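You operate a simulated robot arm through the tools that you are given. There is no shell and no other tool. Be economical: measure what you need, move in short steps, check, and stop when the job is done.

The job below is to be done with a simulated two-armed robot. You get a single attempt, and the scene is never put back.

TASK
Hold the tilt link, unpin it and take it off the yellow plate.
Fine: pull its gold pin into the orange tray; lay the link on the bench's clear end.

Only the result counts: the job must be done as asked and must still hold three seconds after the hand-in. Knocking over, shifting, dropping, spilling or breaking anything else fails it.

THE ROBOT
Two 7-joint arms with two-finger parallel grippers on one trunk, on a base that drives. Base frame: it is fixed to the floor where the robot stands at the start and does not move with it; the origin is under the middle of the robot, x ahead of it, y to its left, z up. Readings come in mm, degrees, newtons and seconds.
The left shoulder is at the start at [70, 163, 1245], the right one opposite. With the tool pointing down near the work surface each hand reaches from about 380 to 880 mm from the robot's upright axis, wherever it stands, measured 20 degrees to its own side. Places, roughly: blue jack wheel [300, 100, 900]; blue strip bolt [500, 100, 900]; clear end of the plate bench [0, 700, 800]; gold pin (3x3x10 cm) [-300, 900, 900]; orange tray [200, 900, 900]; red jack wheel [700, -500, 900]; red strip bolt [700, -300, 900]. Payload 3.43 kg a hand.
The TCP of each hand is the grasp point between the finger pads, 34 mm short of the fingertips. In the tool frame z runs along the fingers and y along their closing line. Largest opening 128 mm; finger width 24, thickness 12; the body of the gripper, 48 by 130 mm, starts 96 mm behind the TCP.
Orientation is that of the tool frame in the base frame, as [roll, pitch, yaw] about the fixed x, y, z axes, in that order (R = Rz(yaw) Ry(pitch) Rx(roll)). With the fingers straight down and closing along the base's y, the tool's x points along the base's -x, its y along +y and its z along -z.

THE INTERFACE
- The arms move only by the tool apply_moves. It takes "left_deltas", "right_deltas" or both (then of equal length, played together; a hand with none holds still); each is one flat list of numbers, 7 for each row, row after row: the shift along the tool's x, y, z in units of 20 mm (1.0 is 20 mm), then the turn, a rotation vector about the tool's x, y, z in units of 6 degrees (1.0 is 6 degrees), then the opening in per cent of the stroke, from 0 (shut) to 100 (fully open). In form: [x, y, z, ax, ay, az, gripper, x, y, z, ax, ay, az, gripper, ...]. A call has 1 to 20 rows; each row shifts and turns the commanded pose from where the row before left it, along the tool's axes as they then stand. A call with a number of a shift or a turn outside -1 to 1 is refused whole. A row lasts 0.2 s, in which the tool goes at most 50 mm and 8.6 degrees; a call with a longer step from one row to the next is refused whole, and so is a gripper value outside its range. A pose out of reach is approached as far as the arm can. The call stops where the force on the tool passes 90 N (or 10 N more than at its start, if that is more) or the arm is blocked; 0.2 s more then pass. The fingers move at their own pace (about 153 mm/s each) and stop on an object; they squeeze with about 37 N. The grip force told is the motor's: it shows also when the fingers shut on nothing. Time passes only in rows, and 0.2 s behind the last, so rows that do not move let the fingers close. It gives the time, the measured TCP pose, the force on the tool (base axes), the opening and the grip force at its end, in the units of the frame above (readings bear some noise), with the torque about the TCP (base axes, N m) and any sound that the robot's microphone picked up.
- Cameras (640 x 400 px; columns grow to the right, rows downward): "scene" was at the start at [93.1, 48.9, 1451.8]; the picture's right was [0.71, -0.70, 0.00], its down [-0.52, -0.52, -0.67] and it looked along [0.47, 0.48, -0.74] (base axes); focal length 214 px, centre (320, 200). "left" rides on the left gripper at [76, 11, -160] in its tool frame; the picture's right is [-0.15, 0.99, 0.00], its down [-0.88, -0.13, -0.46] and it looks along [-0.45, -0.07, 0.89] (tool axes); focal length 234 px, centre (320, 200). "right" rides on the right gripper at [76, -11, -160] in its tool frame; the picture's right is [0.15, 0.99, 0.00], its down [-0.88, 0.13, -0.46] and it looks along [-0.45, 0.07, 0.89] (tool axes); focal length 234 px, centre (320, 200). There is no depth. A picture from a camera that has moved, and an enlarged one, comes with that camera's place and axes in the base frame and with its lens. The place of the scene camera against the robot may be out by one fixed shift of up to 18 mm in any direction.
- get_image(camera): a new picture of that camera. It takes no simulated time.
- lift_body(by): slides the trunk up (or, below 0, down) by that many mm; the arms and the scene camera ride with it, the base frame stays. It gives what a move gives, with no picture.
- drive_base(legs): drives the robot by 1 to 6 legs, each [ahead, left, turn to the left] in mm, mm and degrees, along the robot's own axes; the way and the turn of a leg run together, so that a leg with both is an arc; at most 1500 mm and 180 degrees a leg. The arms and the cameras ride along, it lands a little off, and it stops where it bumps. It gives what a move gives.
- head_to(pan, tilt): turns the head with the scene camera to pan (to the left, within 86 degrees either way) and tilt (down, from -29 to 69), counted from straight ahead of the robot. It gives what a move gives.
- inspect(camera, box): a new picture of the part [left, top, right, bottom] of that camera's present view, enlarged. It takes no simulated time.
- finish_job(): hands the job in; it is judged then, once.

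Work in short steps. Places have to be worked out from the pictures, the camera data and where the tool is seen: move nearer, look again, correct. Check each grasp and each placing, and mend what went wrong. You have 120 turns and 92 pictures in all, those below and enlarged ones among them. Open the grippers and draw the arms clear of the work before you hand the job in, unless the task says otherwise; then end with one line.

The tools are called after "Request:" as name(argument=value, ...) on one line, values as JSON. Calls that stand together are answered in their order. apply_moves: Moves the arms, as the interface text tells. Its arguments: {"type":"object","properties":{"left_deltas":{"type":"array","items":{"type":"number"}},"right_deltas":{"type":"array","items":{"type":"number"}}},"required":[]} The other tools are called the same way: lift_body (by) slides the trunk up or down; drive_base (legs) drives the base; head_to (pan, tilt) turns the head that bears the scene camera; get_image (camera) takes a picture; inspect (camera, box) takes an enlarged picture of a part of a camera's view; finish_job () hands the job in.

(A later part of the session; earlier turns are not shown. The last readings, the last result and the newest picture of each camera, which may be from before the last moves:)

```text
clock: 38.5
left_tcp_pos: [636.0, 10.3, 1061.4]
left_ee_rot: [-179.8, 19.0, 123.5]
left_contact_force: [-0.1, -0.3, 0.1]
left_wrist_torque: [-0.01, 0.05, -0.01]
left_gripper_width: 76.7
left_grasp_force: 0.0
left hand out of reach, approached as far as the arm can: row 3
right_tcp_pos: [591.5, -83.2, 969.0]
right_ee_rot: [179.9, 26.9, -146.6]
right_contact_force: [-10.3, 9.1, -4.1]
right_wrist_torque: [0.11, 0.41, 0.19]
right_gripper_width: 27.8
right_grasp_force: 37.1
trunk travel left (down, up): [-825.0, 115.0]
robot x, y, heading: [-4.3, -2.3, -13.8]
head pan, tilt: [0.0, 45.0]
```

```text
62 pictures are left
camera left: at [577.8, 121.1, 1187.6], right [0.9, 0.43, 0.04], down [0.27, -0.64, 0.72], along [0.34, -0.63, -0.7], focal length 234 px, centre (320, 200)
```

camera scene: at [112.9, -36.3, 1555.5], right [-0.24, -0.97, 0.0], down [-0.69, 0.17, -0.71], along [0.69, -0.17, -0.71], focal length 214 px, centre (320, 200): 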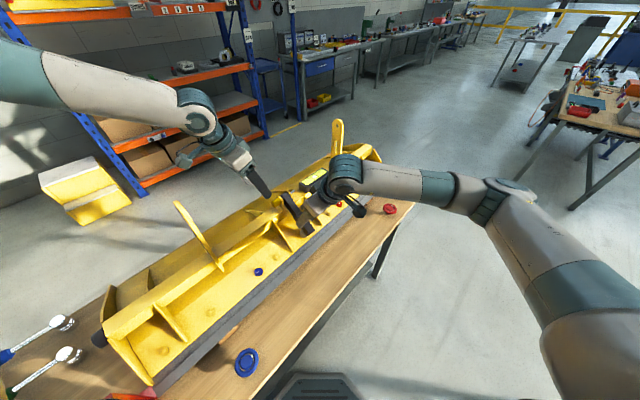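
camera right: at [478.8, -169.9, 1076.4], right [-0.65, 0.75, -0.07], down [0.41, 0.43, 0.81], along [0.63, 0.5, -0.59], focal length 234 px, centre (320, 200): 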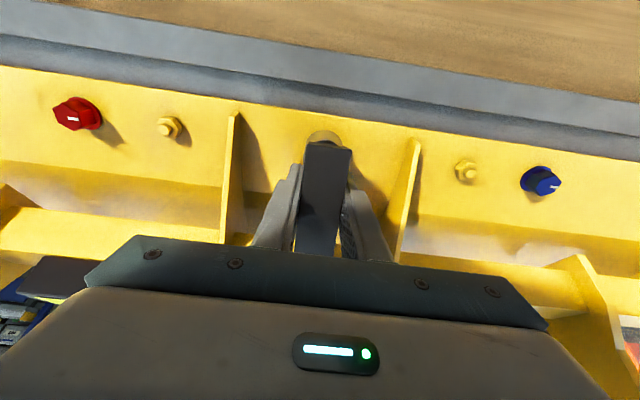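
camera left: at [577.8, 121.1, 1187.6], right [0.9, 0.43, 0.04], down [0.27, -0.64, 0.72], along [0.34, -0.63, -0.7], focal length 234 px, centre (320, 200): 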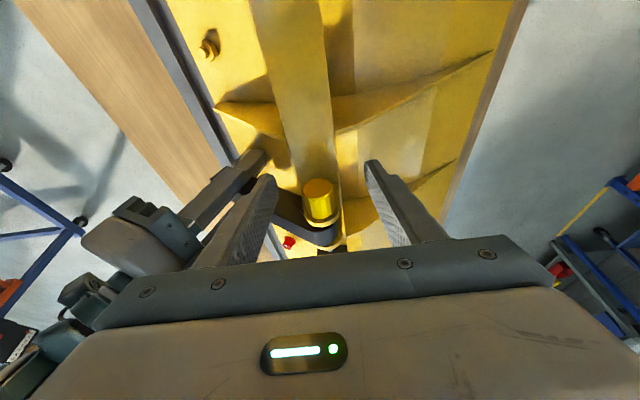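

The left arm hit its bearing limit 10 mm short. I lean the hand 10° more, which frees the wrist, and continue to the knob.

Request:
apply_moves(left_deltas=[0, 0, 0, 0, -0.85, 0, 60, 0, 0, 0, 0, -0.85, 0, 60, -0.1, -0.07, 0.34, 0, 0, 0, 60, -0.1, -0.07, 0.34, 0, 0, 0, 60, 0, 0, 0, 0, 0, 0, 60])

Request:
inspect(camera="left", box=[220, 110, 420, 260])

```text
clock: 39.6
left_tcp_pos: [639.4, -0.7, 1051.3]
left_ee_rot: [-179.7, 29.2, 123.6]
left_contact_force: [0.1, 0.9, -0.3]
left_wrist_torque: [-0.05, 0.01, 0.0]
left_gripper_width: 76.7
left_grasp_force: 0.1
right_tcp_pos: [592.6, -83.2, 969.4]
right_ee_rot: [179.9, 27.1, -146.6]
right_contact_force: [-11.5, 10.2, -5.3]
right_wrist_torque: [0.11, 0.62, 0.2]
right_gripper_width: 27.8
right_grasp_force: 36.7
trunk travel left (down, up): [-825.0, 115.0]
robot x, y, heading: [-2.3, 0.3, -14.2]
head pan, tilt: [0.0, 45.0]
```

```text
2.67 times, centred on (320, 185) of left
camera zoom: at [570.0, 127.6, 1153.9], right [0.9, 0.44, 0.07], down [0.2, -0.53, 0.83], along [0.4, -0.73, -0.56], focal length 624 px, centre (320, 240)
```

zoom: 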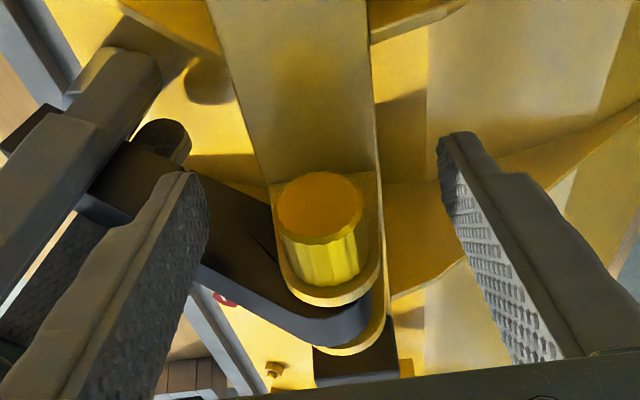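

The knob sits between the left pads, so I close the left fingers.

Request:
apply_moves(left_deltas=[0, 0, 0, 0, 0, 0, 45, 0, 0, 0, 0, 0, 0, 30, 0, 0, 0, 0, 0, 0, 0, 0, 0, 0, 0, 0, 0, 0, 0, 0, 0, 0, 0, 0, 0])

Request:
inspect(camera="left", box=[220, 110, 420, 260])

```text
clock: 40.9
left_tcp_pos: [640.7, -0.8, 1051.5]
left_ee_rot: [-179.8, 29.1, 123.7]
left_contact_force: [9.9, 5.4, 4.7]
left_wrist_torque: [0.53, -0.84, 0.07]
left_gripper_width: 41.3
left_grasp_force: 37.4
right_tcp_pos: [591.7, -83.0, 969.9]
right_ee_rot: [-179.9, 27.0, -146.5]
right_contact_force: [-14.2, 6.4, -2.8]
right_wrist_torque: [0.28, 0.43, 0.21]
right_gripper_width: 27.7
right_grasp_force: 36.8
trunk travel left (down, up): [-825.0, 115.0]
robot x, y, heading: [-3.3, 5.5, -13.7]
head pan, tilt: [0.0, 45.0]
```

```text
2.67 times, centred on (320, 185) of left
camera zoom: at [570.7, 127.9, 1154.3], right [0.9, 0.44, 0.07], down [0.2, -0.53, 0.83], along [0.4, -0.73, -0.56], focal length 624 px, centre (320, 240)
```

zoom: 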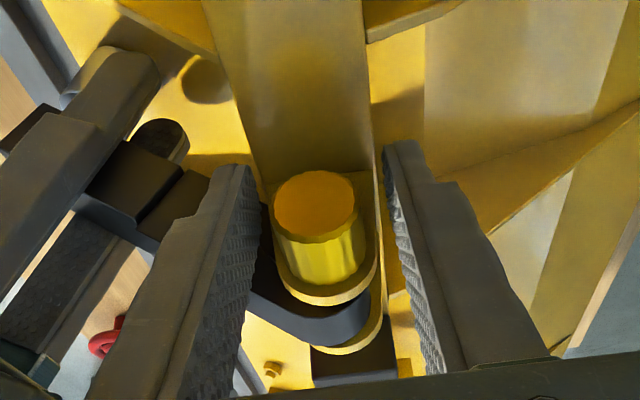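

The fingers stopped at 41 mm with a gap beside the knob, so the tips are pinching the lug rather than the knob. I open, back off about 11 mm along the fingers and 3 mm outward, and close again.

Request:
apply_moves(left_deltas=[0, 0, 0, 0, 0, 0, 50, 0, 0, 0, 0, 0, 0, 50, 0.08, 0, -0.27, 0, 0, 0, 50, 0.08, 0, -0.27, 0, 0, 0, 50, 0, 0, 0, 0, 0, 0, 30, 0, 0, 0, 0, 0, 0, 0, 0, 0, 0, 0, 0, 0, 0, 0, 0, 0, 0, 0, 0, 0])

Request:
inspect(camera="left", box=[220, 110, 420, 260])

```text
clock: 42.6
left_tcp_pos: [634.8, 6.7, 1059.3]
left_ee_rot: [-179.7, 29.1, 123.6]
left_contact_force: [1.1, 1.5, -1.0]
left_wrist_torque: [0.1, 0.04, 0.11]
left_gripper_width: 24.6
left_grasp_force: 36.6
right_tcp_pos: [591.9, -82.6, 969.6]
right_ee_rot: [180.0, 27.1, -146.4]
right_contact_force: [-9.4, 11.1, -3.5]
right_wrist_torque: [0.39, 0.16, 0.18]
right_gripper_width: 27.7
right_grasp_force: 37.1
trunk travel left (down, up): [-825.0, 115.0]
robot x, y, heading: [-3.1, 0.8, -13.7]
head pan, tilt: [0.0, 45.0]
```

```text
2.67 times, centred on (320, 185) of left
camera zoom: at [565.9, 134.3, 1161.8], right [0.9, 0.44, 0.07], down [0.2, -0.53, 0.83], along [0.4, -0.73, -0.56], focal length 624 px, centre (320, 240)
```

zoom: 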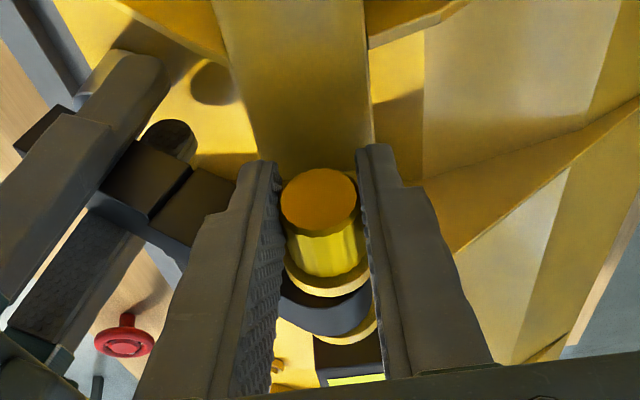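

The left hand now grips the knob, at 24.6 mm and 37 N. I pull a first 10 mm straight along the pin axis.

Request:
apply_moves(left_deltas=[0.219, 0, -0.121, 0, 0, 0, 0, 0.219, 0, -0.121, 0, 0, 0, 0, 0, 0, 0, 0, 0, 0, 0])

Request:
inspect(camera="left", box=[220, 110, 420, 260])

```text
clock: 43.5
left_tcp_pos: [629.8, 15.1, 1060.0]
left_ee_rot: [-179.8, 29.0, 123.6]
left_contact_force: [-0.1, 0.6, 0.3]
left_wrist_torque: [0.02, -0.01, -0.04]
left_gripper_width: 24.2
left_grasp_force: 36.4
right_tcp_pos: [591.0, -82.0, 969.3]
right_ee_rot: [180.0, 27.0, -146.5]
right_contact_force: [-8.0, 10.9, -2.7]
right_wrist_torque: [0.29, 0.34, 0.07]
right_gripper_width: 27.8
right_grasp_force: 36.8
trunk travel left (down, up): [-825.0, 115.0]
robot x, y, heading: [-1.8, 2.5, -13.8]
head pan, tilt: [0.0, 45.0]
```

```text
2.67 times, centred on (320, 185) of left
camera zoom: at [560.5, 142.6, 1161.9], right [0.9, 0.44, 0.07], down [0.2, -0.53, 0.83], along [0.4, -0.73, -0.56], focal length 624 px, centre (320, 240)
```

zoom: 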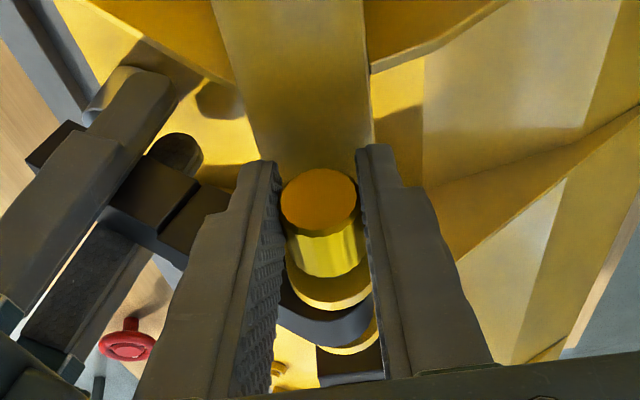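

The knob stays fixed in the fingers and the pin is sliding out freely. The left wrist camera would reach the fin before the pin is fully out, so I pull 25 mm more, then regrip with less lean.

Request:
apply_moves(left_deltas=[0.365, 0, -0.202, 0, 0, 0, 0, 0.365, 0, -0.202, 0, 0, 0, 0, 0.365, 0, -0.202, 0, 0, 0, 0, 0, 0, 0, 0, 0, 0, 0])

Request:
get_image(camera="left")

Request:
get_image(camera="scene")

```text
clock: 44.5
left_tcp_pos: [615.9, 36.5, 1059.7]
left_ee_rot: [-179.8, 29.1, 123.6]
left_contact_force: [-2.8, -2.7, 3.9]
left_wrist_torque: [-0.34, -0.17, -0.23]
left_gripper_width: 24.3
left_grasp_force: 37.0
right_tcp_pos: [592.5, -83.2, 970.2]
right_ee_rot: [179.9, 27.0, -146.4]
right_contact_force: [-4.8, 14.0, -4.6]
right_wrist_torque: [0.01, 0.55, 0.11]
right_gripper_width: 27.9
right_grasp_force: 36.9
trunk travel left (down, up): [-825.0, 115.0]
robot x, y, heading: [1.0, -2.8, -13.8]
head pan, tilt: [0.0, 45.0]
```

```text
57 pictures are left
camera left: at [546.9, 164.3, 1161.5], right [0.9, 0.44, 0.07], down [0.2, -0.53, 0.83], along [0.4, -0.73, -0.56], focal length 234 px, centre (320, 200)
```

left: 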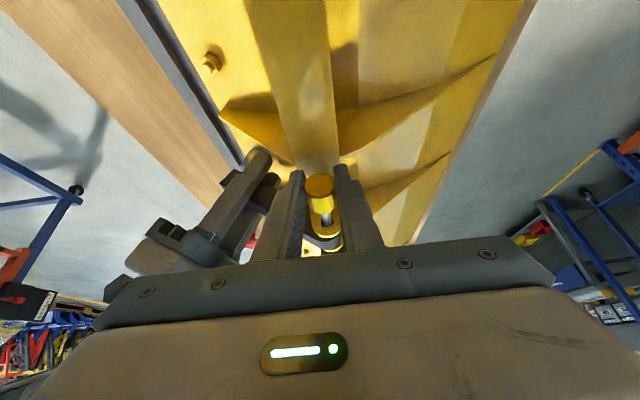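

```text
56 pictures are left
camera scene: at [112.8, -36.0, 1555.5], right [-0.24, -0.97, 0.0], down [-0.69, 0.17, -0.71], along [0.69, -0.17, -0.71], focal length 214 px, centre (320, 200)
```

scene: 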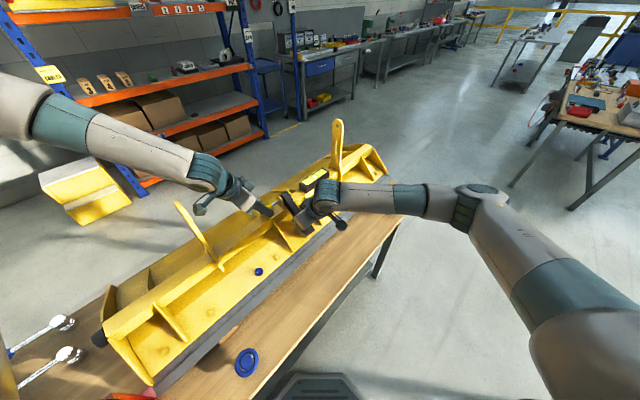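

About 37 mm is out and the shaft shows behind the knob. I open, swing the hand upright to 8° lean, recentre and grip the knob again.

Request:
apply_moves(left_deltas=[0, 0, 0, 0, 0, 0, 45, 0, 0, 0, 0, 0, 0, 45, 0, 0, 0, 0, 0.875, 0, 45, 0, 0, 0, 0, 0.875, 0, 45, 0, 0, 0, 0, 0.875, 0, 45, 0, 0, 0, 0, 0.875, 0, 45, -0.25, 0, 0, 0, 0, 0, 45, -0.25, 0, 0, 0, 0, 0, 45])

Request:
inspect(camera="left", box=[220, 110, 420, 260])

```text
clock: 46.2
left_tcp_pos: [619.2, 38.6, 1066.6]
left_ee_rot: [-179.7, 8.3, 123.5]
left_contact_force: [0.2, 0.3, -0.3]
left_wrist_torque: [-0.01, -0.03, -0.03]
left_gripper_width: 57.8
left_grasp_force: 0.0
left hand out of reach, approached as far as the arm can: row 6, 7, 8
right_tcp_pos: [592.3, -82.6, 969.9]
right_ee_rot: [-179.9, 27.1, -146.5]
right_contact_force: [-6.7, 10.2, -0.3]
right_wrist_torque: [0.33, 0.31, 0.12]
right_gripper_width: 27.9
right_grasp_force: 36.5
trunk travel left (down, up): [-825.0, 115.0]
robot x, y, heading: [2.2, -0.0, -14.0]
head pan, tilt: [0.0, 45.0]
```

```text
2.67 times, centred on (320, 185) of left
camera zoom: at [575.3, 128.0, 1213.5], right [0.91, 0.42, 0.02], down [0.34, -0.74, 0.58], along [0.26, -0.52, -0.82], focal length 624 px, centre (320, 240)
```

zoom: 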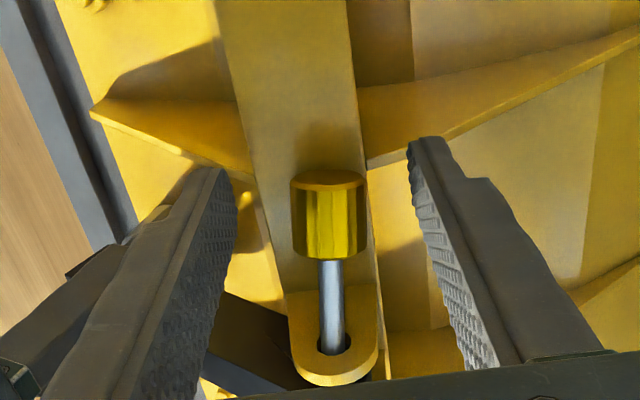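

The half-drawn pin stays put. I recentre on the knob with slightly more lean and grip it.

Request:
apply_moves(left_deltas=[0, 0, 0, 0, -1, 0, 45, -0.4, -0.1, 0.4, 0, 0, 0, 45, 0, 0, 0, 0, 0, 0, 30, 0, 0, 0, 0, 0, 0, 0, 0, 0, 0, 0, 0, 0, 0, 0, 0, 0, 0, 0, 0, 0])

Request:
inspect(camera="left", box=[220, 110, 420, 260])

```text
clock: 47.6
left_tcp_pos: [621.6, 29.1, 1059.1]
left_ee_rot: [-179.7, 14.2, 123.4]
left_contact_force: [-11.4, -8.5, 0.5]
left_wrist_torque: [0.15, 0.22, -1.02]
left_gripper_width: 24.9
left_grasp_force: 37.4
right_tcp_pos: [592.1, -82.9, 969.6]
right_ee_rot: [-180.0, 27.1, -146.6]
right_contact_force: [2.0, 16.9, -1.5]
right_wrist_torque: [-0.1, 0.89, 0.11]
right_gripper_width: 27.7
right_grasp_force: 37.3
trunk travel left (down, up): [-825.0, 115.0]
robot x, y, heading: [-2.7, 2.7, -13.9]
head pan, tilt: [0.0, 45.0]
```

```text
2.67 times, centred on (320, 185) of left
camera zoom: at [569.7, 130.1, 1196.6], right [0.9, 0.43, 0.03], down [0.3, -0.69, 0.66], along [0.3, -0.59, -0.75], focal length 624 px, centre (320, 240)
```

zoom: 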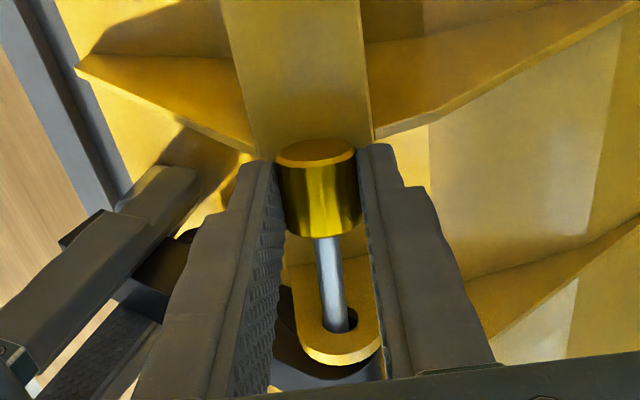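

Gripped, with a small side load. I ease 2 mm toward it and pull another 45 mm along the pin axis.

Request:
apply_moves(left_deltas=[0, -0.1, 0, 0, 0, 0, 0, 0.339, 0, -0.086, 0, 0, 0, 0, 0.339, 0, -0.086, 0, 0, 0, 0, 0.339, 0, -0.086, 0, 0, 0, 0, 0.339, 0, -0.086, 0, 0, 0, 0, 0.339, 0, -0.086, 0, 0, 0, 0, 0.339, 0, -0.086, 0, 0, 0, 0, 0, 0, 0, 0, 0, 0, 0])

Request:
get_image(camera="left")

Request:
inspect(camera="scene", box=[160, 150, 360, 270])

```text
clock: 49.5
left_tcp_pos: [596.9, 63.2, 1060.8]
left_ee_rot: [-179.8, 14.0, 123.5]
left_contact_force: [0.1, 0.0, 0.4]
left_wrist_torque: [0.02, 0.0, 0.0]
left_gripper_width: 24.4
left_grasp_force: 36.9
right_tcp_pos: [592.1, -83.3, 969.3]
right_ee_rot: [-179.8, 26.9, -146.5]
right_contact_force: [-4.8, 12.4, 0.8]
right_wrist_torque: [0.46, 0.14, 0.06]
right_gripper_width: 27.8
right_grasp_force: 37.1
trunk travel left (down, up): [-825.0, 115.0]
robot x, y, heading: [-3.8, 2.2, -13.8]
head pan, tilt: [0.0, 45.0]
```

```text
53 pictures are left
camera left: at [545.4, 164.7, 1197.5], right [0.9, 0.43, 0.03], down [0.3, -0.69, 0.66], along [0.3, -0.58, -0.75], focal length 234 px, centre (320, 200)
```

left: 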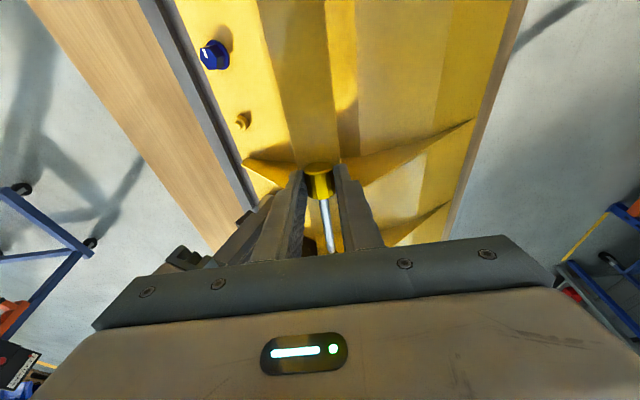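

```text
3.20 times, centred on (260, 210) of scene
camera zoom: at [112.6, -35.6, 1555.5], right [-0.24, -0.97, 0.0], down [-0.69, 0.17, -0.71], along [0.69, -0.17, -0.71], focal length 686 px, centre (512, 168)
```

zoom: 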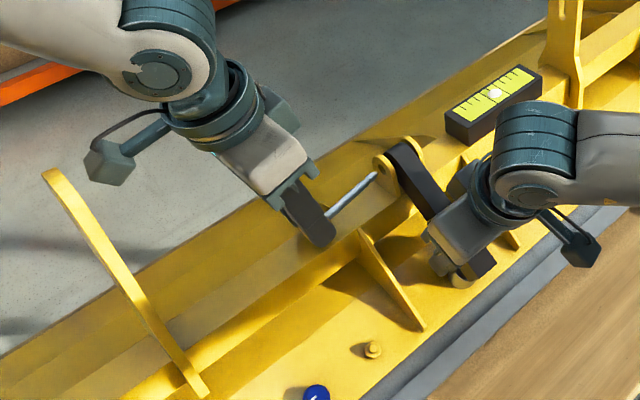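

The shaft tip is at the lug's outer face and the pull force is nil. I draw 12 mm more and zoom in to confirm it is free.

Request:
apply_moves(left_deltas=[0.29, 0, -0.073, 0, 0, 0, 0, 0.29, 0, -0.073, 0, 0, 0, 0])

Request:
inspect(camera="scene", box=[180, 170, 320, 250])

```text
clock: 50.0
left_tcp_pos: [589.8, 72.6, 1060.8]
left_ee_rot: [-179.7, 14.2, 123.5]
left_contact_force: [4.1, -5.4, 2.5]
left_wrist_torque: [0.86, 0.59, -0.09]
left_gripper_width: 24.2
left_grasp_force: 37.9
right_tcp_pos: [591.6, -83.9, 969.1]
right_ee_rot: [180.0, 27.0, -146.5]
right_contact_force: [-5.8, 13.7, 0.4]
right_wrist_torque: [0.42, 0.34, 0.07]
right_gripper_width: 27.9
right_grasp_force: 36.8
trunk travel left (down, up): [-825.0, 115.0]
robot x, y, heading: [-1.7, 0.7, -13.6]
head pan, tilt: [0.0, 45.0]
```

```text
4.57 times, centred on (250, 210) of scene
camera zoom: at [113.3, -36.8, 1555.5], right [-0.24, -0.97, 0.0], down [-0.69, 0.17, -0.71], along [0.69, -0.17, -0.71], focal length 980 px, centre (640, 154)
```

zoom: 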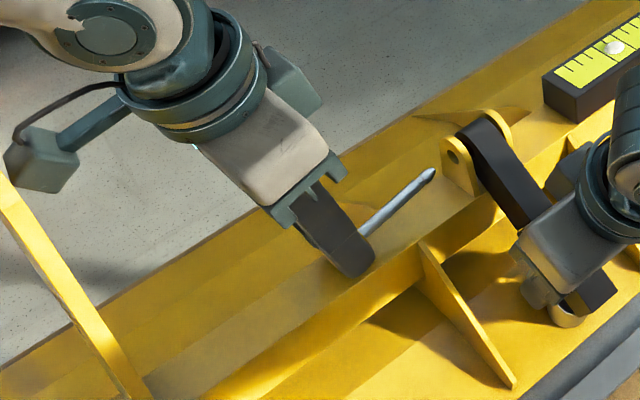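

The pin is fully out and its hole shows in the lug. I move the left hand 6 mm away from the fin and straight up.

Request:
apply_moves(left_deltas=[-0.29, 0, 0.073, 0, 0, 0, 0, -0.243, 0, -0.97, 0, 0, 0, 0, -0.243, 0, -0.97, 0, 0, 0, 0, -0.243, 0, -0.97, 0, 0, 0, 0, -0.243, 0, -0.97, 0, 0, 0, 0, -0.243, 0, -0.97, 0, 0, 0, 0, -0.243, 0, -0.97, 0, 0, 0, 0, -0.243, 0, -0.97, 0, 0, 0, 0, -0.243, 0, -0.97, 0, 0, 0, 0])

Request:
get_image(camera="scene")

```text
clock: 52.0
left_tcp_pos: [595.2, 68.0, 1221.5]
left_ee_rot: [-179.7, 14.1, 123.4]
left_contact_force: [-0.1, -0.6, -1.1]
left_wrist_torque: [0.0, 0.03, -0.02]
left_gripper_width: 24.5
left_grasp_force: 36.8
right_tcp_pos: [592.0, -83.0, 970.0]
right_ee_rot: [-179.9, 27.0, -146.5]
right_contact_force: [-8.3, 9.7, 0.2]
right_wrist_torque: [0.34, 0.31, 0.1]
right_gripper_width: 27.5
right_grasp_force: 37.3
trunk travel left (down, up): [-825.0, 115.0]
robot x, y, heading: [-2.0, 1.9, -13.8]
head pan, tilt: [0.0, 45.0]
```

```text
50 pictures are left
camera scene: at [112.5, -35.9, 1555.4], right [-0.24, -0.97, 0.0], down [-0.69, 0.17, -0.71], along [0.69, -0.17, -0.71], focal length 214 px, centre (320, 200)
```

scene: 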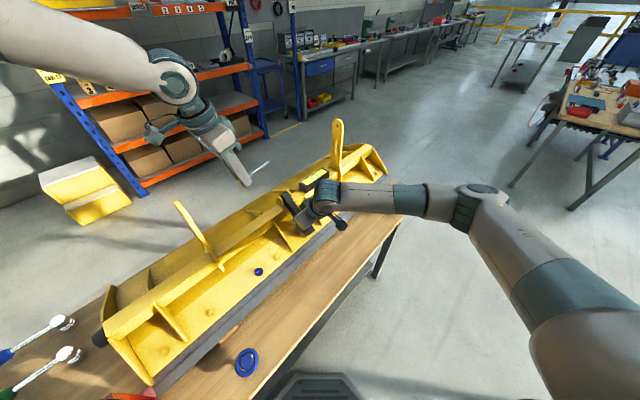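

The pin is held and clear. Now I lift the link straight up, first 30 mm, and check.

Request:
apply_moves(right_deltas=[-0.227, 0, -0.445, 0, 0, 0, 0, -0.227, 0, -0.445, 0, 0, 0, 0, -0.227, 0, -0.445, 0, 0, 0, 0])

Request:
inspect(camera="scene", box=[240, 150, 380, 250])

```text
clock: 52.9
left_tcp_pos: [596.6, 65.4, 1221.1]
left_ee_rot: [-179.7, 14.0, 123.6]
left_contact_force: [0.9, -0.9, -0.7]
left_wrist_torque: [-0.02, 0.0, 0.02]
left_gripper_width: 24.4
left_grasp_force: 36.9
right_tcp_pos: [594.2, -85.9, 1000.9]
right_ee_rot: [-179.9, 27.1, -146.7]
right_contact_force: [0.2, -0.2, -4.1]
right_wrist_torque: [-0.02, 0.11, -0.01]
right_gripper_width: 28.0
right_grasp_force: 36.7
trunk travel left (down, up): [-825.0, 115.0]
robot x, y, heading: [-3.1, -0.5, -13.6]
head pan, tilt: [0.0, 45.0]
```

```text
4.00 times, centred on (310, 200) of scene
camera zoom: at [114.3, -37.9, 1555.3], right [-0.24, -0.97, 0.0], down [-0.69, 0.17, -0.71], along [0.69, -0.17, -0.71], focal length 858 px, centre (360, 200)
```

zoom: 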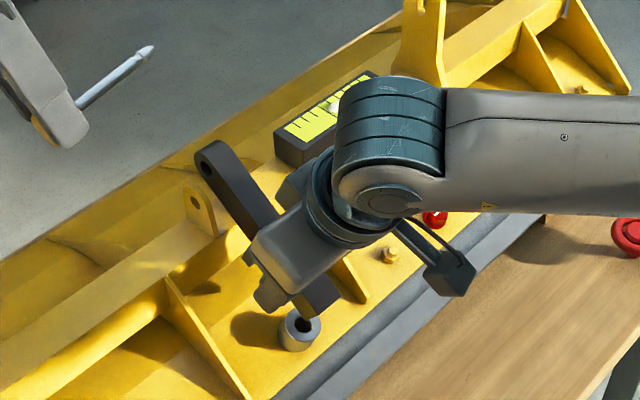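

The link is free and weighs about 4 N. I lift it well clear, then raise the trunk so both loads pass above the fins.

Request:
apply_moves(right_deltas=[-0.454, 0, -0.891, 0, 0, 0, 0, -0.454, 0, -0.891, 0, 0, 0, 0, -0.454, 0, -0.891, 0, 0, 0, 0, -0.454, 0, -0.891, 0, 0, 0, 0, -0.454, 0, -0.891, 0, 0, 0, 0, -0.454, 0, -0.891, 0, 0, 0, 0, -0.454, 0, -0.891, 0, 0, 0, 0, -0.454, 0, -0.891, 0, 0, 0, 0, -0.454, 0, -0.891, 0, 0, 0, 0])

Request:
lift_body(by=112)

Request:
head_to(pan=70, tilt=45)

Request:
get_image(camera="scene")

```text
clock: 54.9
left_tcp_pos: [596.3, 66.2, 1221.5]
left_ee_rot: [-179.8, 14.0, 123.5]
left_contact_force: [-0.5, -0.3, -1.0]
left_wrist_torque: [0.0, -0.02, 0.02]
left_gripper_width: 24.2
left_grasp_force: 36.9
right_tcp_pos: [593.3, -82.8, 1178.8]
right_ee_rot: [180.0, 27.0, -146.6]
right_contact_force: [0.4, -0.6, -4.5]
right_wrist_torque: [-0.02, 0.05, -0.02]
right_gripper_width: 27.6
right_grasp_force: 36.9
trunk travel left (down, up): [-825.0, 115.0]
robot x, y, heading: [-0.7, -2.2, -13.9]
head pan, tilt: [0.0, 45.0]
```

```text
clock: 56.3
left_tcp_pos: [596.7, 66.6, 1332.9]
left_ee_rot: [-179.6, 14.0, 123.4]
left_contact_force: [0.0, 0.4, -0.7]
left_wrist_torque: [0.01, -0.01, 0.0]
left_gripper_width: 24.2
left_grasp_force: 37.0
right_tcp_pos: [595.1, -83.1, 1290.6]
right_ee_rot: [-180.0, 27.0, -146.7]
right_contact_force: [-0.2, 0.2, -4.4]
right_wrist_torque: [-0.07, 0.11, 0.01]
right_gripper_width: 27.8
right_grasp_force: 37.6
trunk travel left (down, up): [-937.0, 3.0]
robot x, y, heading: [-2.9, 4.9, -14.0]
head pan, tilt: [0.0, 45.0]
```

```text
clock: 57.7
left_tcp_pos: [596.2, 65.5, 1332.4]
left_ee_rot: [-179.7, 14.0, 123.6]
left_contact_force: [0.0, 0.2, 0.2]
left_wrist_torque: [0.0, 0.01, 0.02]
left_gripper_width: 24.4
left_grasp_force: 36.8
right_tcp_pos: [594.0, -83.6, 1290.8]
right_ee_rot: [180.0, 27.0, -146.7]
right_contact_force: [0.4, 0.2, -3.6]
right_wrist_torque: [-0.06, 0.06, -0.01]
right_gripper_width: 27.8
right_grasp_force: 37.1
trunk travel left (down, up): [-937.0, 3.0]
robot x, y, heading: [0.2, 0.9, -13.9]
head pan, tilt: [70.0, 45.0]
```

```text
48 pictures are left
camera scene: at [80.6, 49.1, 1667.3], right [0.83, -0.56, 0.0], down [-0.39, -0.59, -0.71], along [0.39, 0.59, -0.71], focal length 214 px, centre (320, 200)
```

scene: 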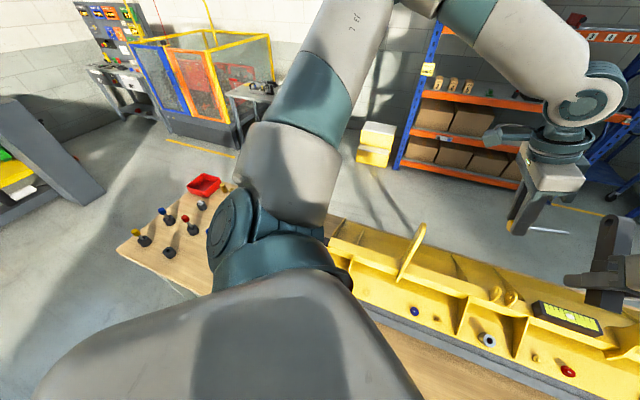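

Both loads are high and clear. I turn the base left to face the bench squarely, then look before driving along it.

Request:
drive_base(legs=[[0, 0, 47.5]])

Request:
head_to(pan=35, tilt=45)

Request:
get_image(camera="scene")

```text
clock: 60.2
left_tcp_pos: [362.0, 481.3, 1332.6]
left_ee_rot: [-179.8, 14.1, 170.1]
left_contact_force: [-0.5, -0.6, -1.2]
left_wrist_torque: [0.0, -0.03, 0.01]
left_gripper_width: 24.1
left_grasp_force: 37.5
right_tcp_pos: [469.3, 376.1, 1290.9]
right_ee_rot: [179.9, 27.0, -100.0]
right_contact_force: [0.4, -1.2, -3.0]
right_wrist_torque: [-0.1, 0.02, 0.03]
right_gripper_width: 27.5
right_grasp_force: 37.2
trunk travel left (down, up): [-937.0, 3.0]
robot x, y, heading: [0.3, 2.2, 32.7]
head pan, tilt: [70.0, 45.0]
```

```text
clock: 61.2
left_tcp_pos: [361.8, 479.8, 1333.1]
left_ee_rot: [-179.6, 14.0, 170.3]
left_contact_force: [0.6, 0.5, 0.0]
left_wrist_torque: [-0.01, 0.0, -0.01]
left_gripper_width: 24.3
left_grasp_force: 37.4
right_tcp_pos: [469.0, 375.5, 1291.5]
right_ee_rot: [180.0, 27.0, -100.0]
right_contact_force: [-0.3, -0.2, -4.1]
right_wrist_torque: [-0.1, 0.02, 0.03]
right_gripper_width: 27.8
right_grasp_force: 36.9
trunk travel left (down, up): [-937.0, 3.0]
robot x, y, heading: [0.9, -0.4, 32.7]
head pan, tilt: [35.0, 45.0]
```

```text
47 pictures are left
camera scene: at [58.9, 96.8, 1667.3], right [0.93, -0.38, 0.0], down [-0.27, -0.66, -0.71], along [0.27, 0.65, -0.71], focal length 214 px, centre (320, 200)
```

scene: 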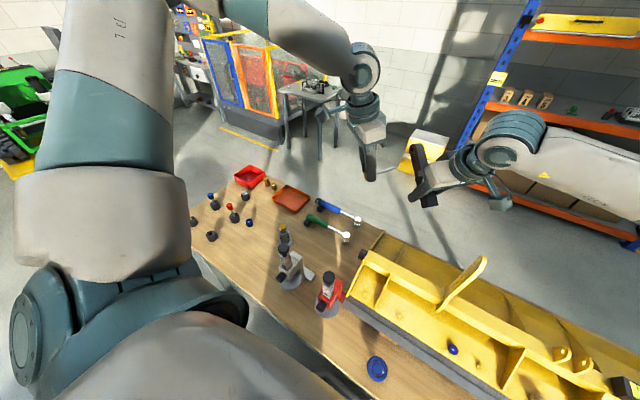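

I zoom in on the trays, sockets and the clear end.

Request:
inspect(camera="scene", box=[180, 150, 380, 310])

```text
2.50 times, centred on (280, 230) of scene
camera zoom: at [58.9, 96.8, 1667.3], right [0.93, -0.38, 0.0], down [-0.27, -0.66, -0.71], along [0.27, 0.65, -0.71], focal length 536 px, centre (420, 125)
```

zoom: 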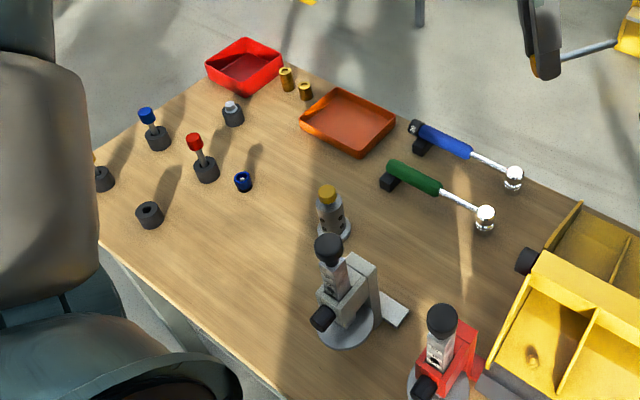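

The orange tray is near [230, 942] and the clear end near [-60, 640]. I drive 400 mm left along the bench so the tray lies well inside the left hand's reach.

Request:
drive_base(legs=[[0, 400, 0]])

Request:
get_image(camera="scene")

Request:
get_image(camera="left")

```text
clock: 63.7
left_tcp_pos: [145.5, 814.6, 1333.7]
left_ee_rot: [-179.8, 14.0, 170.2]
left_contact_force: [-0.1, 0.4, -1.1]
left_wrist_torque: [0.01, 0.03, -0.01]
left_gripper_width: 24.4
left_grasp_force: 37.2
right_tcp_pos: [252.2, 710.0, 1291.0]
right_ee_rot: [179.9, 27.1, -99.9]
right_contact_force: [0.4, -0.1, -4.4]
right_wrist_torque: [-0.05, 0.03, 0.02]
right_gripper_width: 27.8
right_grasp_force: 36.8
trunk travel left (down, up): [-937.0, 3.0]
robot x, y, heading: [-219.7, 337.4, 32.9]
head pan, tilt: [35.0, 45.0]
```

```text
45 pictures are left
camera scene: at [-156.6, 429.7, 1667.4], right [0.93, -0.38, 0.0], down [-0.27, -0.65, -0.71], along [0.26, 0.66, -0.71], focal length 214 px, centre (320, 200)
```

scene: 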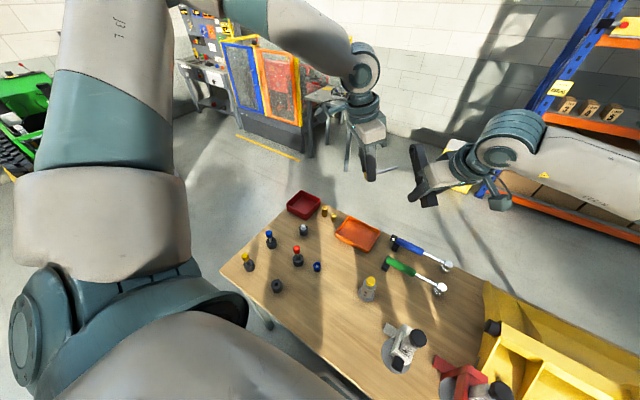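

```text
44 pictures are left
camera left: at [36.7, 846.4, 1470.2], right [0.31, 0.95, 0.03], down [0.71, -0.25, 0.66], along [0.63, -0.18, -0.75], focal length 234 px, centre (320, 200)
```

left: 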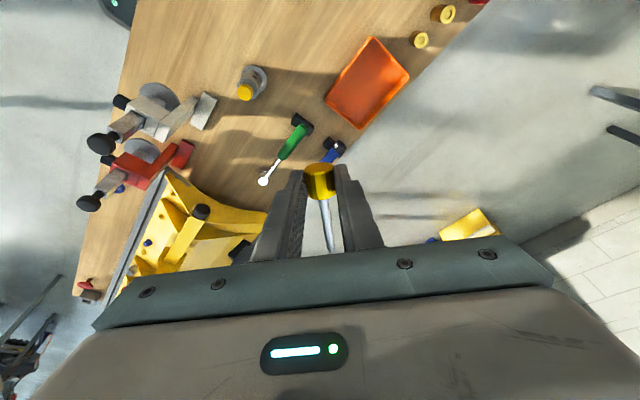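

All views place the tray's centre near [243, 928], with its long side along the bench. I turn the pin parallel to that side and move it above the tray.

Request:
apply_moves(left_deltas=[0, 0, 0, 0.235, 0, 0.94, 0, 0, 0, 0, 0.235, 0, 0.94, 0, 0, 0, 0, 0.235, 0, 0.94, 0, 0, 0, 0, 0.235, 0, 0.94, 0, 0, 0, 0, 0.235, 0, 0.94, 0, 0, 0, 0, 0.235, 0, 0.94, 0, 0, 0, 0, 0.235, 0, 0.94, 0, 0, 0, 0, 0.235, 0, 0.94, 0, 0.53, 0.6, 1, 0, 0, 0, 0, 0.53, 0.6, 1, 0, 0, 0, 0, 0.53, 0.6, 1, 0, 0, 0, 0, 0.53, 0.6, 1, 0, 0, 0, 0, 0.53, 0.6, 1, 0, 0, 0, 0, 0.53, 0.6, 1, 0, 0, 0, 0, 0.53, 0.6, 1, 0, 0, 0, 0, 0.53, 0.6, 1, 0, 0, 0, 0, 0.53, 0.6, 1, 0, 0, 0, 0, 0.53, 0.6, 1, 0, 0, 0, 0, 0.53, 0.6, 1, 0, 0, 0, 0, 0.53, 0.6, 1, 0, 0, 0, 0])

Request:
get_image(camera="left")

Request:
get_image(camera="scene")

```text
clock: 67.9
left_tcp_pos: [162.2, 945.1, 1123.6]
left_ee_rot: [-179.9, 14.2, 123.7]
left_contact_force: [-0.8, 0.0, -0.7]
left_wrist_torque: [0.02, 0.02, 0.01]
left_gripper_width: 24.2
left_grasp_force: 37.3
left hand out of reach, approached as far as the arm can: row 16, 17, 18, 19, 20
right_tcp_pos: [251.0, 712.6, 1290.6]
right_ee_rot: [-180.0, 26.9, -99.8]
right_contact_force: [-0.4, 0.2, -4.5]
right_wrist_torque: [-0.1, 0.02, -0.03]
right_gripper_width: 27.7
right_grasp_force: 37.3
trunk travel left (down, up): [-937.0, 3.0]
robot x, y, heading: [-215.9, 334.9, 32.9]
head pan, tilt: [35.0, 45.0]
```

```text
43 pictures are left
camera left: at [109.2, 1045.9, 1258.8], right [0.9, 0.43, 0.03], down [0.3, -0.69, 0.66], along [0.31, -0.58, -0.75], focal length 234 px, centre (320, 200)
```

left: 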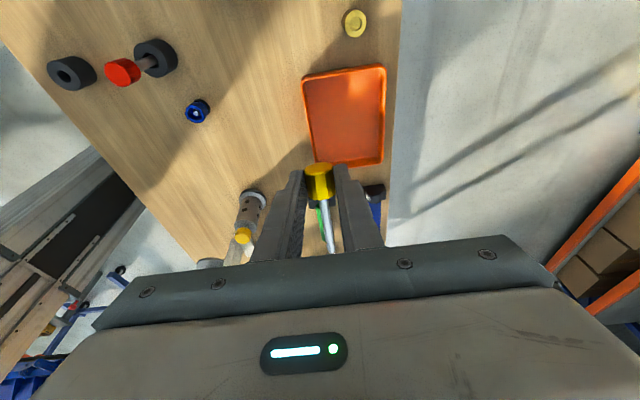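

```text
42 pictures are left
camera scene: at [-158.7, 432.9, 1667.3], right [0.93, -0.38, 0.0], down [-0.27, -0.66, -0.71], along [0.27, 0.65, -0.71], focal length 214 px, centre (320, 200)
```

scene: 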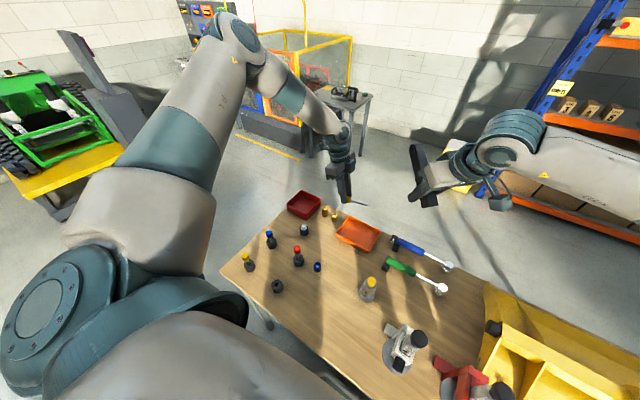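

The arm runs short because the trunk is so high. I lower the trunk 150 mm; the space below both hands is clear.

Request:
lift_body(by=-150)

Request:
apply_moves(left_deltas=[-0.2, 0.57, 0.04, 0, 0, 0, 0, -0.2, 0.57, 0.04, 0, 0, 0, 0, -0.2, 0.57, 0.04, 0, 0, 0, 0, -0.2, 0.57, 0.04, 0, 0, 0, 0, -0.2, 0.57, 0.04, 0, 0, 0, 0])

Request:
get_image(camera="left")

```text
clock: 69.7
left_tcp_pos: [162.8, 944.2, 973.1]
left_ee_rot: [-179.8, 14.2, 123.8]
left_contact_force: [-0.4, 0.0, -1.0]
left_wrist_torque: [0.0, 0.03, -0.02]
left_gripper_width: 24.2
left_grasp_force: 37.4
right_tcp_pos: [251.7, 712.5, 1140.0]
right_ee_rot: [-180.0, 27.0, -99.8]
right_contact_force: [-0.2, 0.7, -2.3]
right_wrist_torque: [-0.1, 0.04, -0.01]
right_gripper_width: 27.8
right_grasp_force: 36.6
trunk travel left (down, up): [-787.0, 153.0]
robot x, y, heading: [-222.8, 334.6, 33.2]
head pan, tilt: [35.0, 45.0]
```

```text
clock: 70.9
left_tcp_pos: [184.4, 952.9, 1002.3]
left_ee_rot: [-179.9, 14.2, 123.7]
left_contact_force: [0.6, -0.4, -0.6]
left_wrist_torque: [0.03, 0.02, -0.02]
left_gripper_width: 24.0
left_grasp_force: 37.0
left hand out of reach, approached as far as the arm can: row 1, 2, 3, 4, 5
right_tcp_pos: [252.8, 712.2, 1140.4]
right_ee_rot: [180.0, 27.1, -100.0]
right_contact_force: [0.6, 1.0, -3.6]
right_wrist_torque: [-0.09, 0.03, -0.01]
right_gripper_width: 28.0
right_grasp_force: 36.8
trunk travel left (down, up): [-787.0, 153.0]
robot x, y, heading: [-218.5, 336.7, 32.7]
head pan, tilt: [35.0, 45.0]
```

```text
41 pictures are left
camera left: at [131.8, 1053.8, 1138.4], right [0.9, 0.43, 0.04], down [0.3, -0.69, 0.66], along [0.31, -0.58, -0.75], focal length 234 px, centre (320, 200)
```

left: 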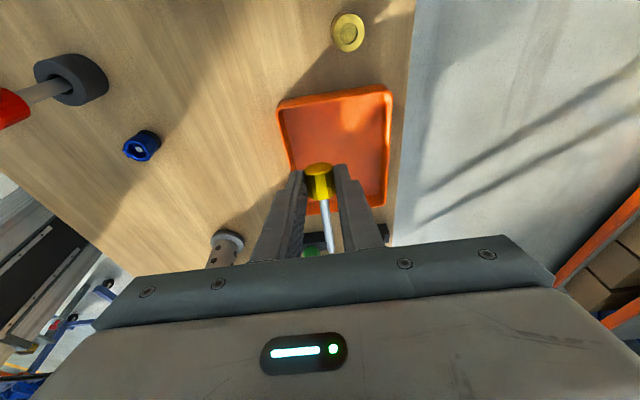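

The arm gains height when pushed outward, so the shoulder is still too high. I raise the left hand slightly and lower the trunk another 120 mm.

Request:
apply_moves(left_deltas=[-0.243, 0, -0.97, 0, 0, 0, 0, -0.243, 0, -0.97, 0, 0, 0, 0, -0.243, 0, -0.97, 0, 0, 0, 0])

Request:
lift_body(by=-120)

Request:
apply_moves(left_deltas=[-0.2, 0.4, 0.04, 0, 0, 0, 0, -0.2, 0.4, 0.04, 0, 0, 0, 0, -0.2, 0.4, 0.04, 0, 0, 0, 0, -0.2, 0.4, 0.04, 0, 0, 0, 0])

```text
clock: 71.7
left_tcp_pos: [185.0, 951.4, 1062.6]
left_ee_rot: [-179.9, 14.2, 123.7]
left_contact_force: [0.7, 0.4, -1.3]
left_wrist_torque: [0.03, 0.0, 0.0]
left_gripper_width: 24.3
left_grasp_force: 37.1
right_tcp_pos: [252.3, 711.9, 1141.5]
right_ee_rot: [-180.0, 27.0, -100.0]
right_contact_force: [0.3, 0.9, -3.8]
right_wrist_torque: [-0.08, 0.02, 0.0]
right_gripper_width: 28.0
right_grasp_force: 37.2
trunk travel left (down, up): [-787.0, 153.0]
robot x, y, heading: [-218.0, 335.0, 33.0]
head pan, tilt: [35.0, 45.0]
```

```text
clock: 73.2
left_tcp_pos: [186.1, 952.1, 941.8]
left_ee_rot: [-179.8, 14.1, 123.7]
left_contact_force: [0.0, -0.4, -0.5]
left_wrist_torque: [0.0, -0.03, 0.02]
left_gripper_width: 24.3
left_grasp_force: 37.2
right_tcp_pos: [251.5, 712.5, 1021.3]
right_ee_rot: [-180.0, 27.0, -99.9]
right_contact_force: [-0.1, 0.4, -3.2]
right_wrist_torque: [-0.13, 0.07, 0.01]
right_gripper_width: 28.2
right_grasp_force: 37.4
trunk travel left (down, up): [-667.0, 273.0]
robot x, y, heading: [-218.3, 336.7, 32.9]
head pan, tilt: [35.0, 45.0]
```

```text
clock: 74.2
left_tcp_pos: [220.4, 955.7, 943.6]
left_ee_rot: [-180.0, 14.2, 123.7]
left_contact_force: [0.2, 1.1, -0.6]
left_wrist_torque: [0.03, -0.02, 0.01]
left_gripper_width: 24.1
left_grasp_force: 36.5
right_tcp_pos: [251.2, 712.1, 1020.5]
right_ee_rot: [-180.0, 27.0, -99.8]
right_contact_force: [0.5, -0.8, -3.3]
right_wrist_torque: [-0.1, 0.02, -0.04]
right_gripper_width: 27.9
right_grasp_force: 37.2
trunk travel left (down, up): [-667.0, 273.0]
robot x, y, heading: [-217.8, 337.0, 32.9]
head pan, tilt: [35.0, 45.0]
```

The left hand is now over the tray. I go down 65 mm and look.

Request:
apply_moves(left_deltas=[0.2, 0, 0.79, 0, 0, 0, 0, 0.2, 0, 0.79, 0, 0, 0, 0, 0.2, 0, 0.79, 0, 0, 0, 0, 0.2, 0, 0.79, 0, 0, 0, 0])

Request:
get_image(camera="left")

Request:
inspect(camera="scene", box=[280, 60, 480, 200])

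```text
clock: 75.2
left_tcp_pos: [194.6, 950.1, 898.7]
left_ee_rot: [179.6, 14.2, 123.8]
left_contact_force: [2.4, 4.1, 12.7]
left_wrist_torque: [0.2, -0.1, 0.0]
left_gripper_width: 24.5
left_grasp_force: 37.3
left hand out of reach, approached as far as the arm can: row 1, 2, 3, 4
right_tcp_pos: [250.8, 711.1, 1022.3]
right_ee_rot: [179.9, 27.0, -99.9]
right_contact_force: [0.2, 0.1, -4.2]
right_wrist_torque: [-0.07, 0.0, -0.04]
right_gripper_width: 27.7
right_grasp_force: 37.1
trunk travel left (down, up): [-667.0, 273.0]
robot x, y, heading: [-219.0, 335.5, 33.1]
head pan, tilt: [35.0, 45.0]
```

```text
40 pictures are left
camera left: at [140.7, 1051.2, 1034.0], right [0.9, 0.43, 0.04], down [0.3, -0.69, 0.66], along [0.31, -0.58, -0.75], focal length 234 px, centre (320, 200)
```

left: 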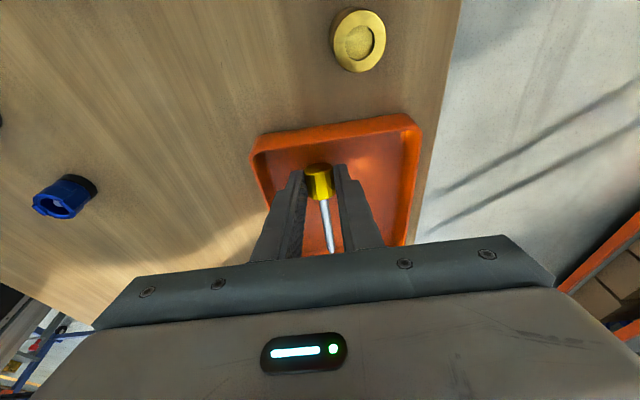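

```text
2.86 times, centred on (380, 130) of scene
camera zoom: at [-159.3, 430.4, 1397.9], right [0.93, -0.38, 0.0], down [-0.27, -0.65, -0.71], along [0.27, 0.66, -0.71], focal length 613 px, centre (149, 400)
```

zoom: 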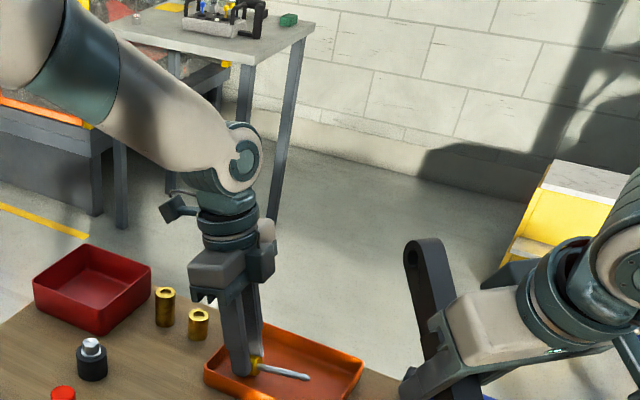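

A light contact (12.7 N) suggests a finger is on the tray's near rim, because the arm drew inward as it lowered. I go back up and outward, raise the link hand, and will lower by trunk instead.

Request:
apply_moves(left_deltas=[-0.243, 0, -0.97, 0, 0, 0, 0, -0.243, 0, -0.97, 0, 0, 0, 0, -0.15, 0.5, 0, 0, 0, 0, 0, -0.15, 0.5, 0, 0, 0, 0, 0, -0.15, 0.4, 0, 0, 0, 0, 0, 0, 0, 0, 0, 0, 0, 0], right_deltas=[-0.454, 0, -0.891, 0, 0, 0, 0, -0.454, 0, -0.891, 0, 0, 0, 0, -0.454, 0, -0.891, 0, 0, 0, 0, -0.454, 0, -0.891, 0, 0, 0, 0, -0.454, 0, -0.891, 0, 0, 0, 0, -0.454, 0, -0.891, 0, 0, 0, 0])

Request:
get_image(camera="left")

```text
clock: 76.6
left_tcp_pos: [216.7, 959.1, 938.0]
left_ee_rot: [179.9, 14.3, 123.7]
left_contact_force: [-0.5, -0.3, -0.5]
left_wrist_torque: [0.02, -0.02, -0.02]
left_gripper_width: 24.3
left_grasp_force: 37.2
left hand out of reach, approached as far as the arm can: row 5
right_tcp_pos: [252.3, 712.2, 1142.4]
right_ee_rot: [179.9, 27.0, -99.9]
right_contact_force: [0.3, -0.4, -3.8]
right_wrist_torque: [-0.13, 0.0, -0.01]
right_gripper_width: 28.0
right_grasp_force: 36.7
trunk travel left (down, up): [-667.0, 273.0]
robot x, y, heading: [-219.8, 335.6, 32.9]
head pan, tilt: [35.0, 45.0]
```

```text
38 pictures are left
camera left: at [163.7, 1060.5, 1074.1], right [0.9, 0.43, 0.04], down [0.3, -0.69, 0.66], along [0.31, -0.58, -0.75], focal length 234 px, centre (320, 200)
```

left: 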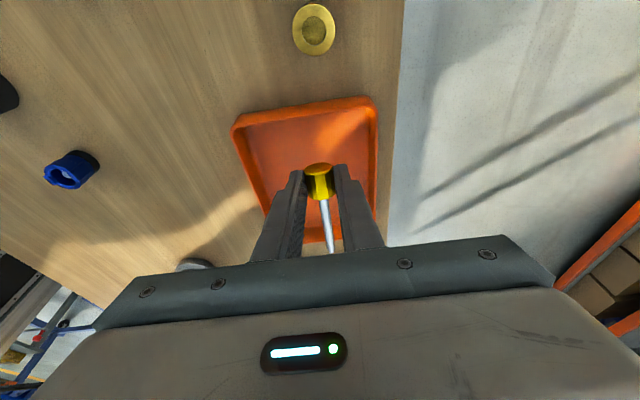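

The pin is now centred over the tray, clear of all rims. I lower the trunk 55 mm and check the force.

Request:
lift_body(by=-55)

Request:
get_image(camera="left")

Request:
inspect(camera="scene", box=[280, 60, 480, 200])

```text
clock: 77.5
left_tcp_pos: [218.3, 958.0, 890.0]
left_ee_rot: [179.3, 14.5, 123.6]
left_contact_force: [4.4, 6.6, 39.0]
left_wrist_torque: [0.21, 0.1, 0.01]
left_gripper_width: 24.3
left_grasp_force: 37.4
right_tcp_pos: [250.3, 709.6, 1087.6]
right_ee_rot: [-179.9, 27.1, -99.9]
right_contact_force: [0.3, 0.3, -3.8]
right_wrist_torque: [-0.1, 0.0, -0.01]
right_gripper_width: 27.8
right_grasp_force: 37.2
trunk travel left (down, up): [-612.0, 328.0]
robot x, y, heading: [-219.7, 340.9, 33.1]
head pan, tilt: [35.0, 45.0]
```

```text
37 pictures are left
camera left: at [163.3, 1058.3, 1026.3], right [0.9, 0.43, 0.05], down [0.3, -0.69, 0.66], along [0.32, -0.58, -0.75], focal length 234 px, centre (320, 200)
```

left: 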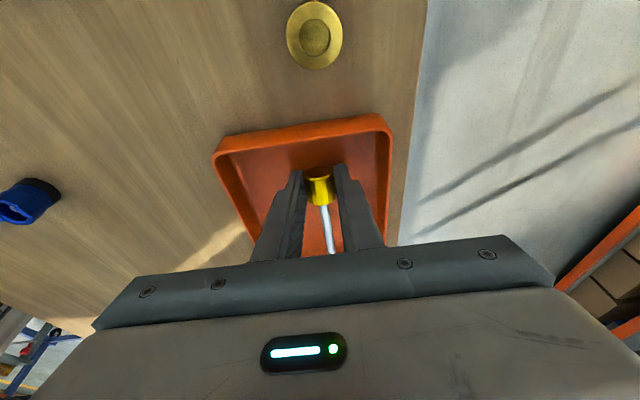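

```text
2.86 times, centred on (380, 130) of scene
camera zoom: at [-160.9, 428.7, 1343.4], right [0.93, -0.38, 0.0], down [-0.26, -0.65, -0.71], along [0.27, 0.66, -0.71], focal length 613 px, centre (149, 400)
```

zoom: 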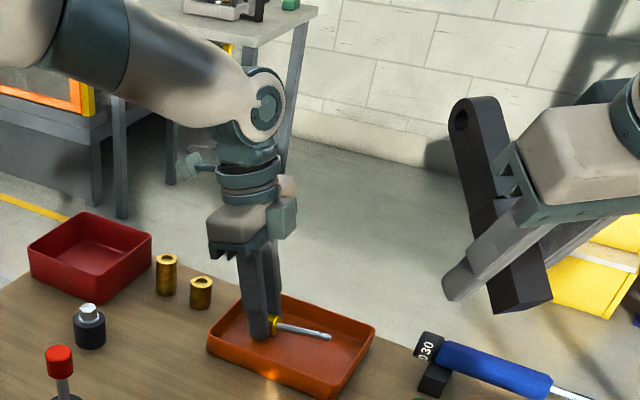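

Fingertips rest on the tray floor at z≈857. I ease up 8 mm and open the fingers just enough to let the pin down.

Request:
apply_moves(left_deltas=[-0.097, 0, -0.388, 0, 0, 0, 0, 0, 0, 0, 0, 0, 0, 25, 0, 0, 0, 0, 0, 0, 35, 0, 0, 0, 0, 0, 0, 35])

Request:
inspect(camera="left", box=[200, 90, 420, 270])

```text
clock: 78.5
left_tcp_pos: [216.9, 958.4, 890.7]
left_ee_rot: [-180.0, 14.2, 123.7]
left_contact_force: [0.7, 0.3, 0.5]
left_wrist_torque: [0.04, 0.03, -0.01]
left_gripper_width: 44.5
left_grasp_force: 0.1
right_tcp_pos: [252.8, 712.4, 1086.0]
right_ee_rot: [180.0, 26.9, -99.8]
right_contact_force: [-0.1, -0.2, -3.8]
right_wrist_torque: [-0.1, -0.02, 0.0]
right_gripper_width: 27.6
right_grasp_force: 36.6
trunk travel left (down, up): [-612.0, 328.0]
robot x, y, heading: [-221.5, 338.9, 33.3]
head pan, tilt: [35.0, 45.0]
```

```text
2.22 times, centred on (310, 180) of left
camera zoom: at [163.4, 1059.8, 1026.3], right [0.9, 0.43, 0.04], down [0.3, -0.69, 0.66], along [0.31, -0.58, -0.75], focal length 520 px, centre (342, 244)
```

zoom: 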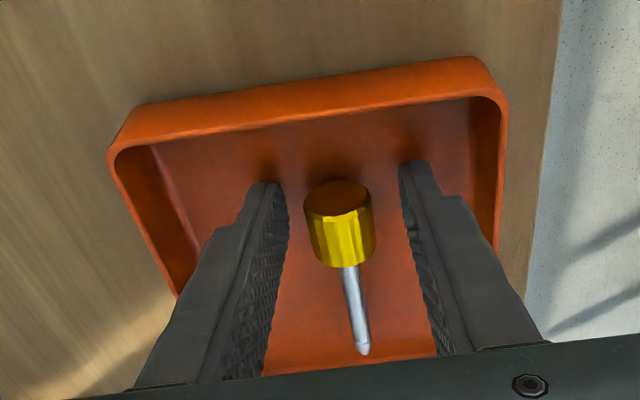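

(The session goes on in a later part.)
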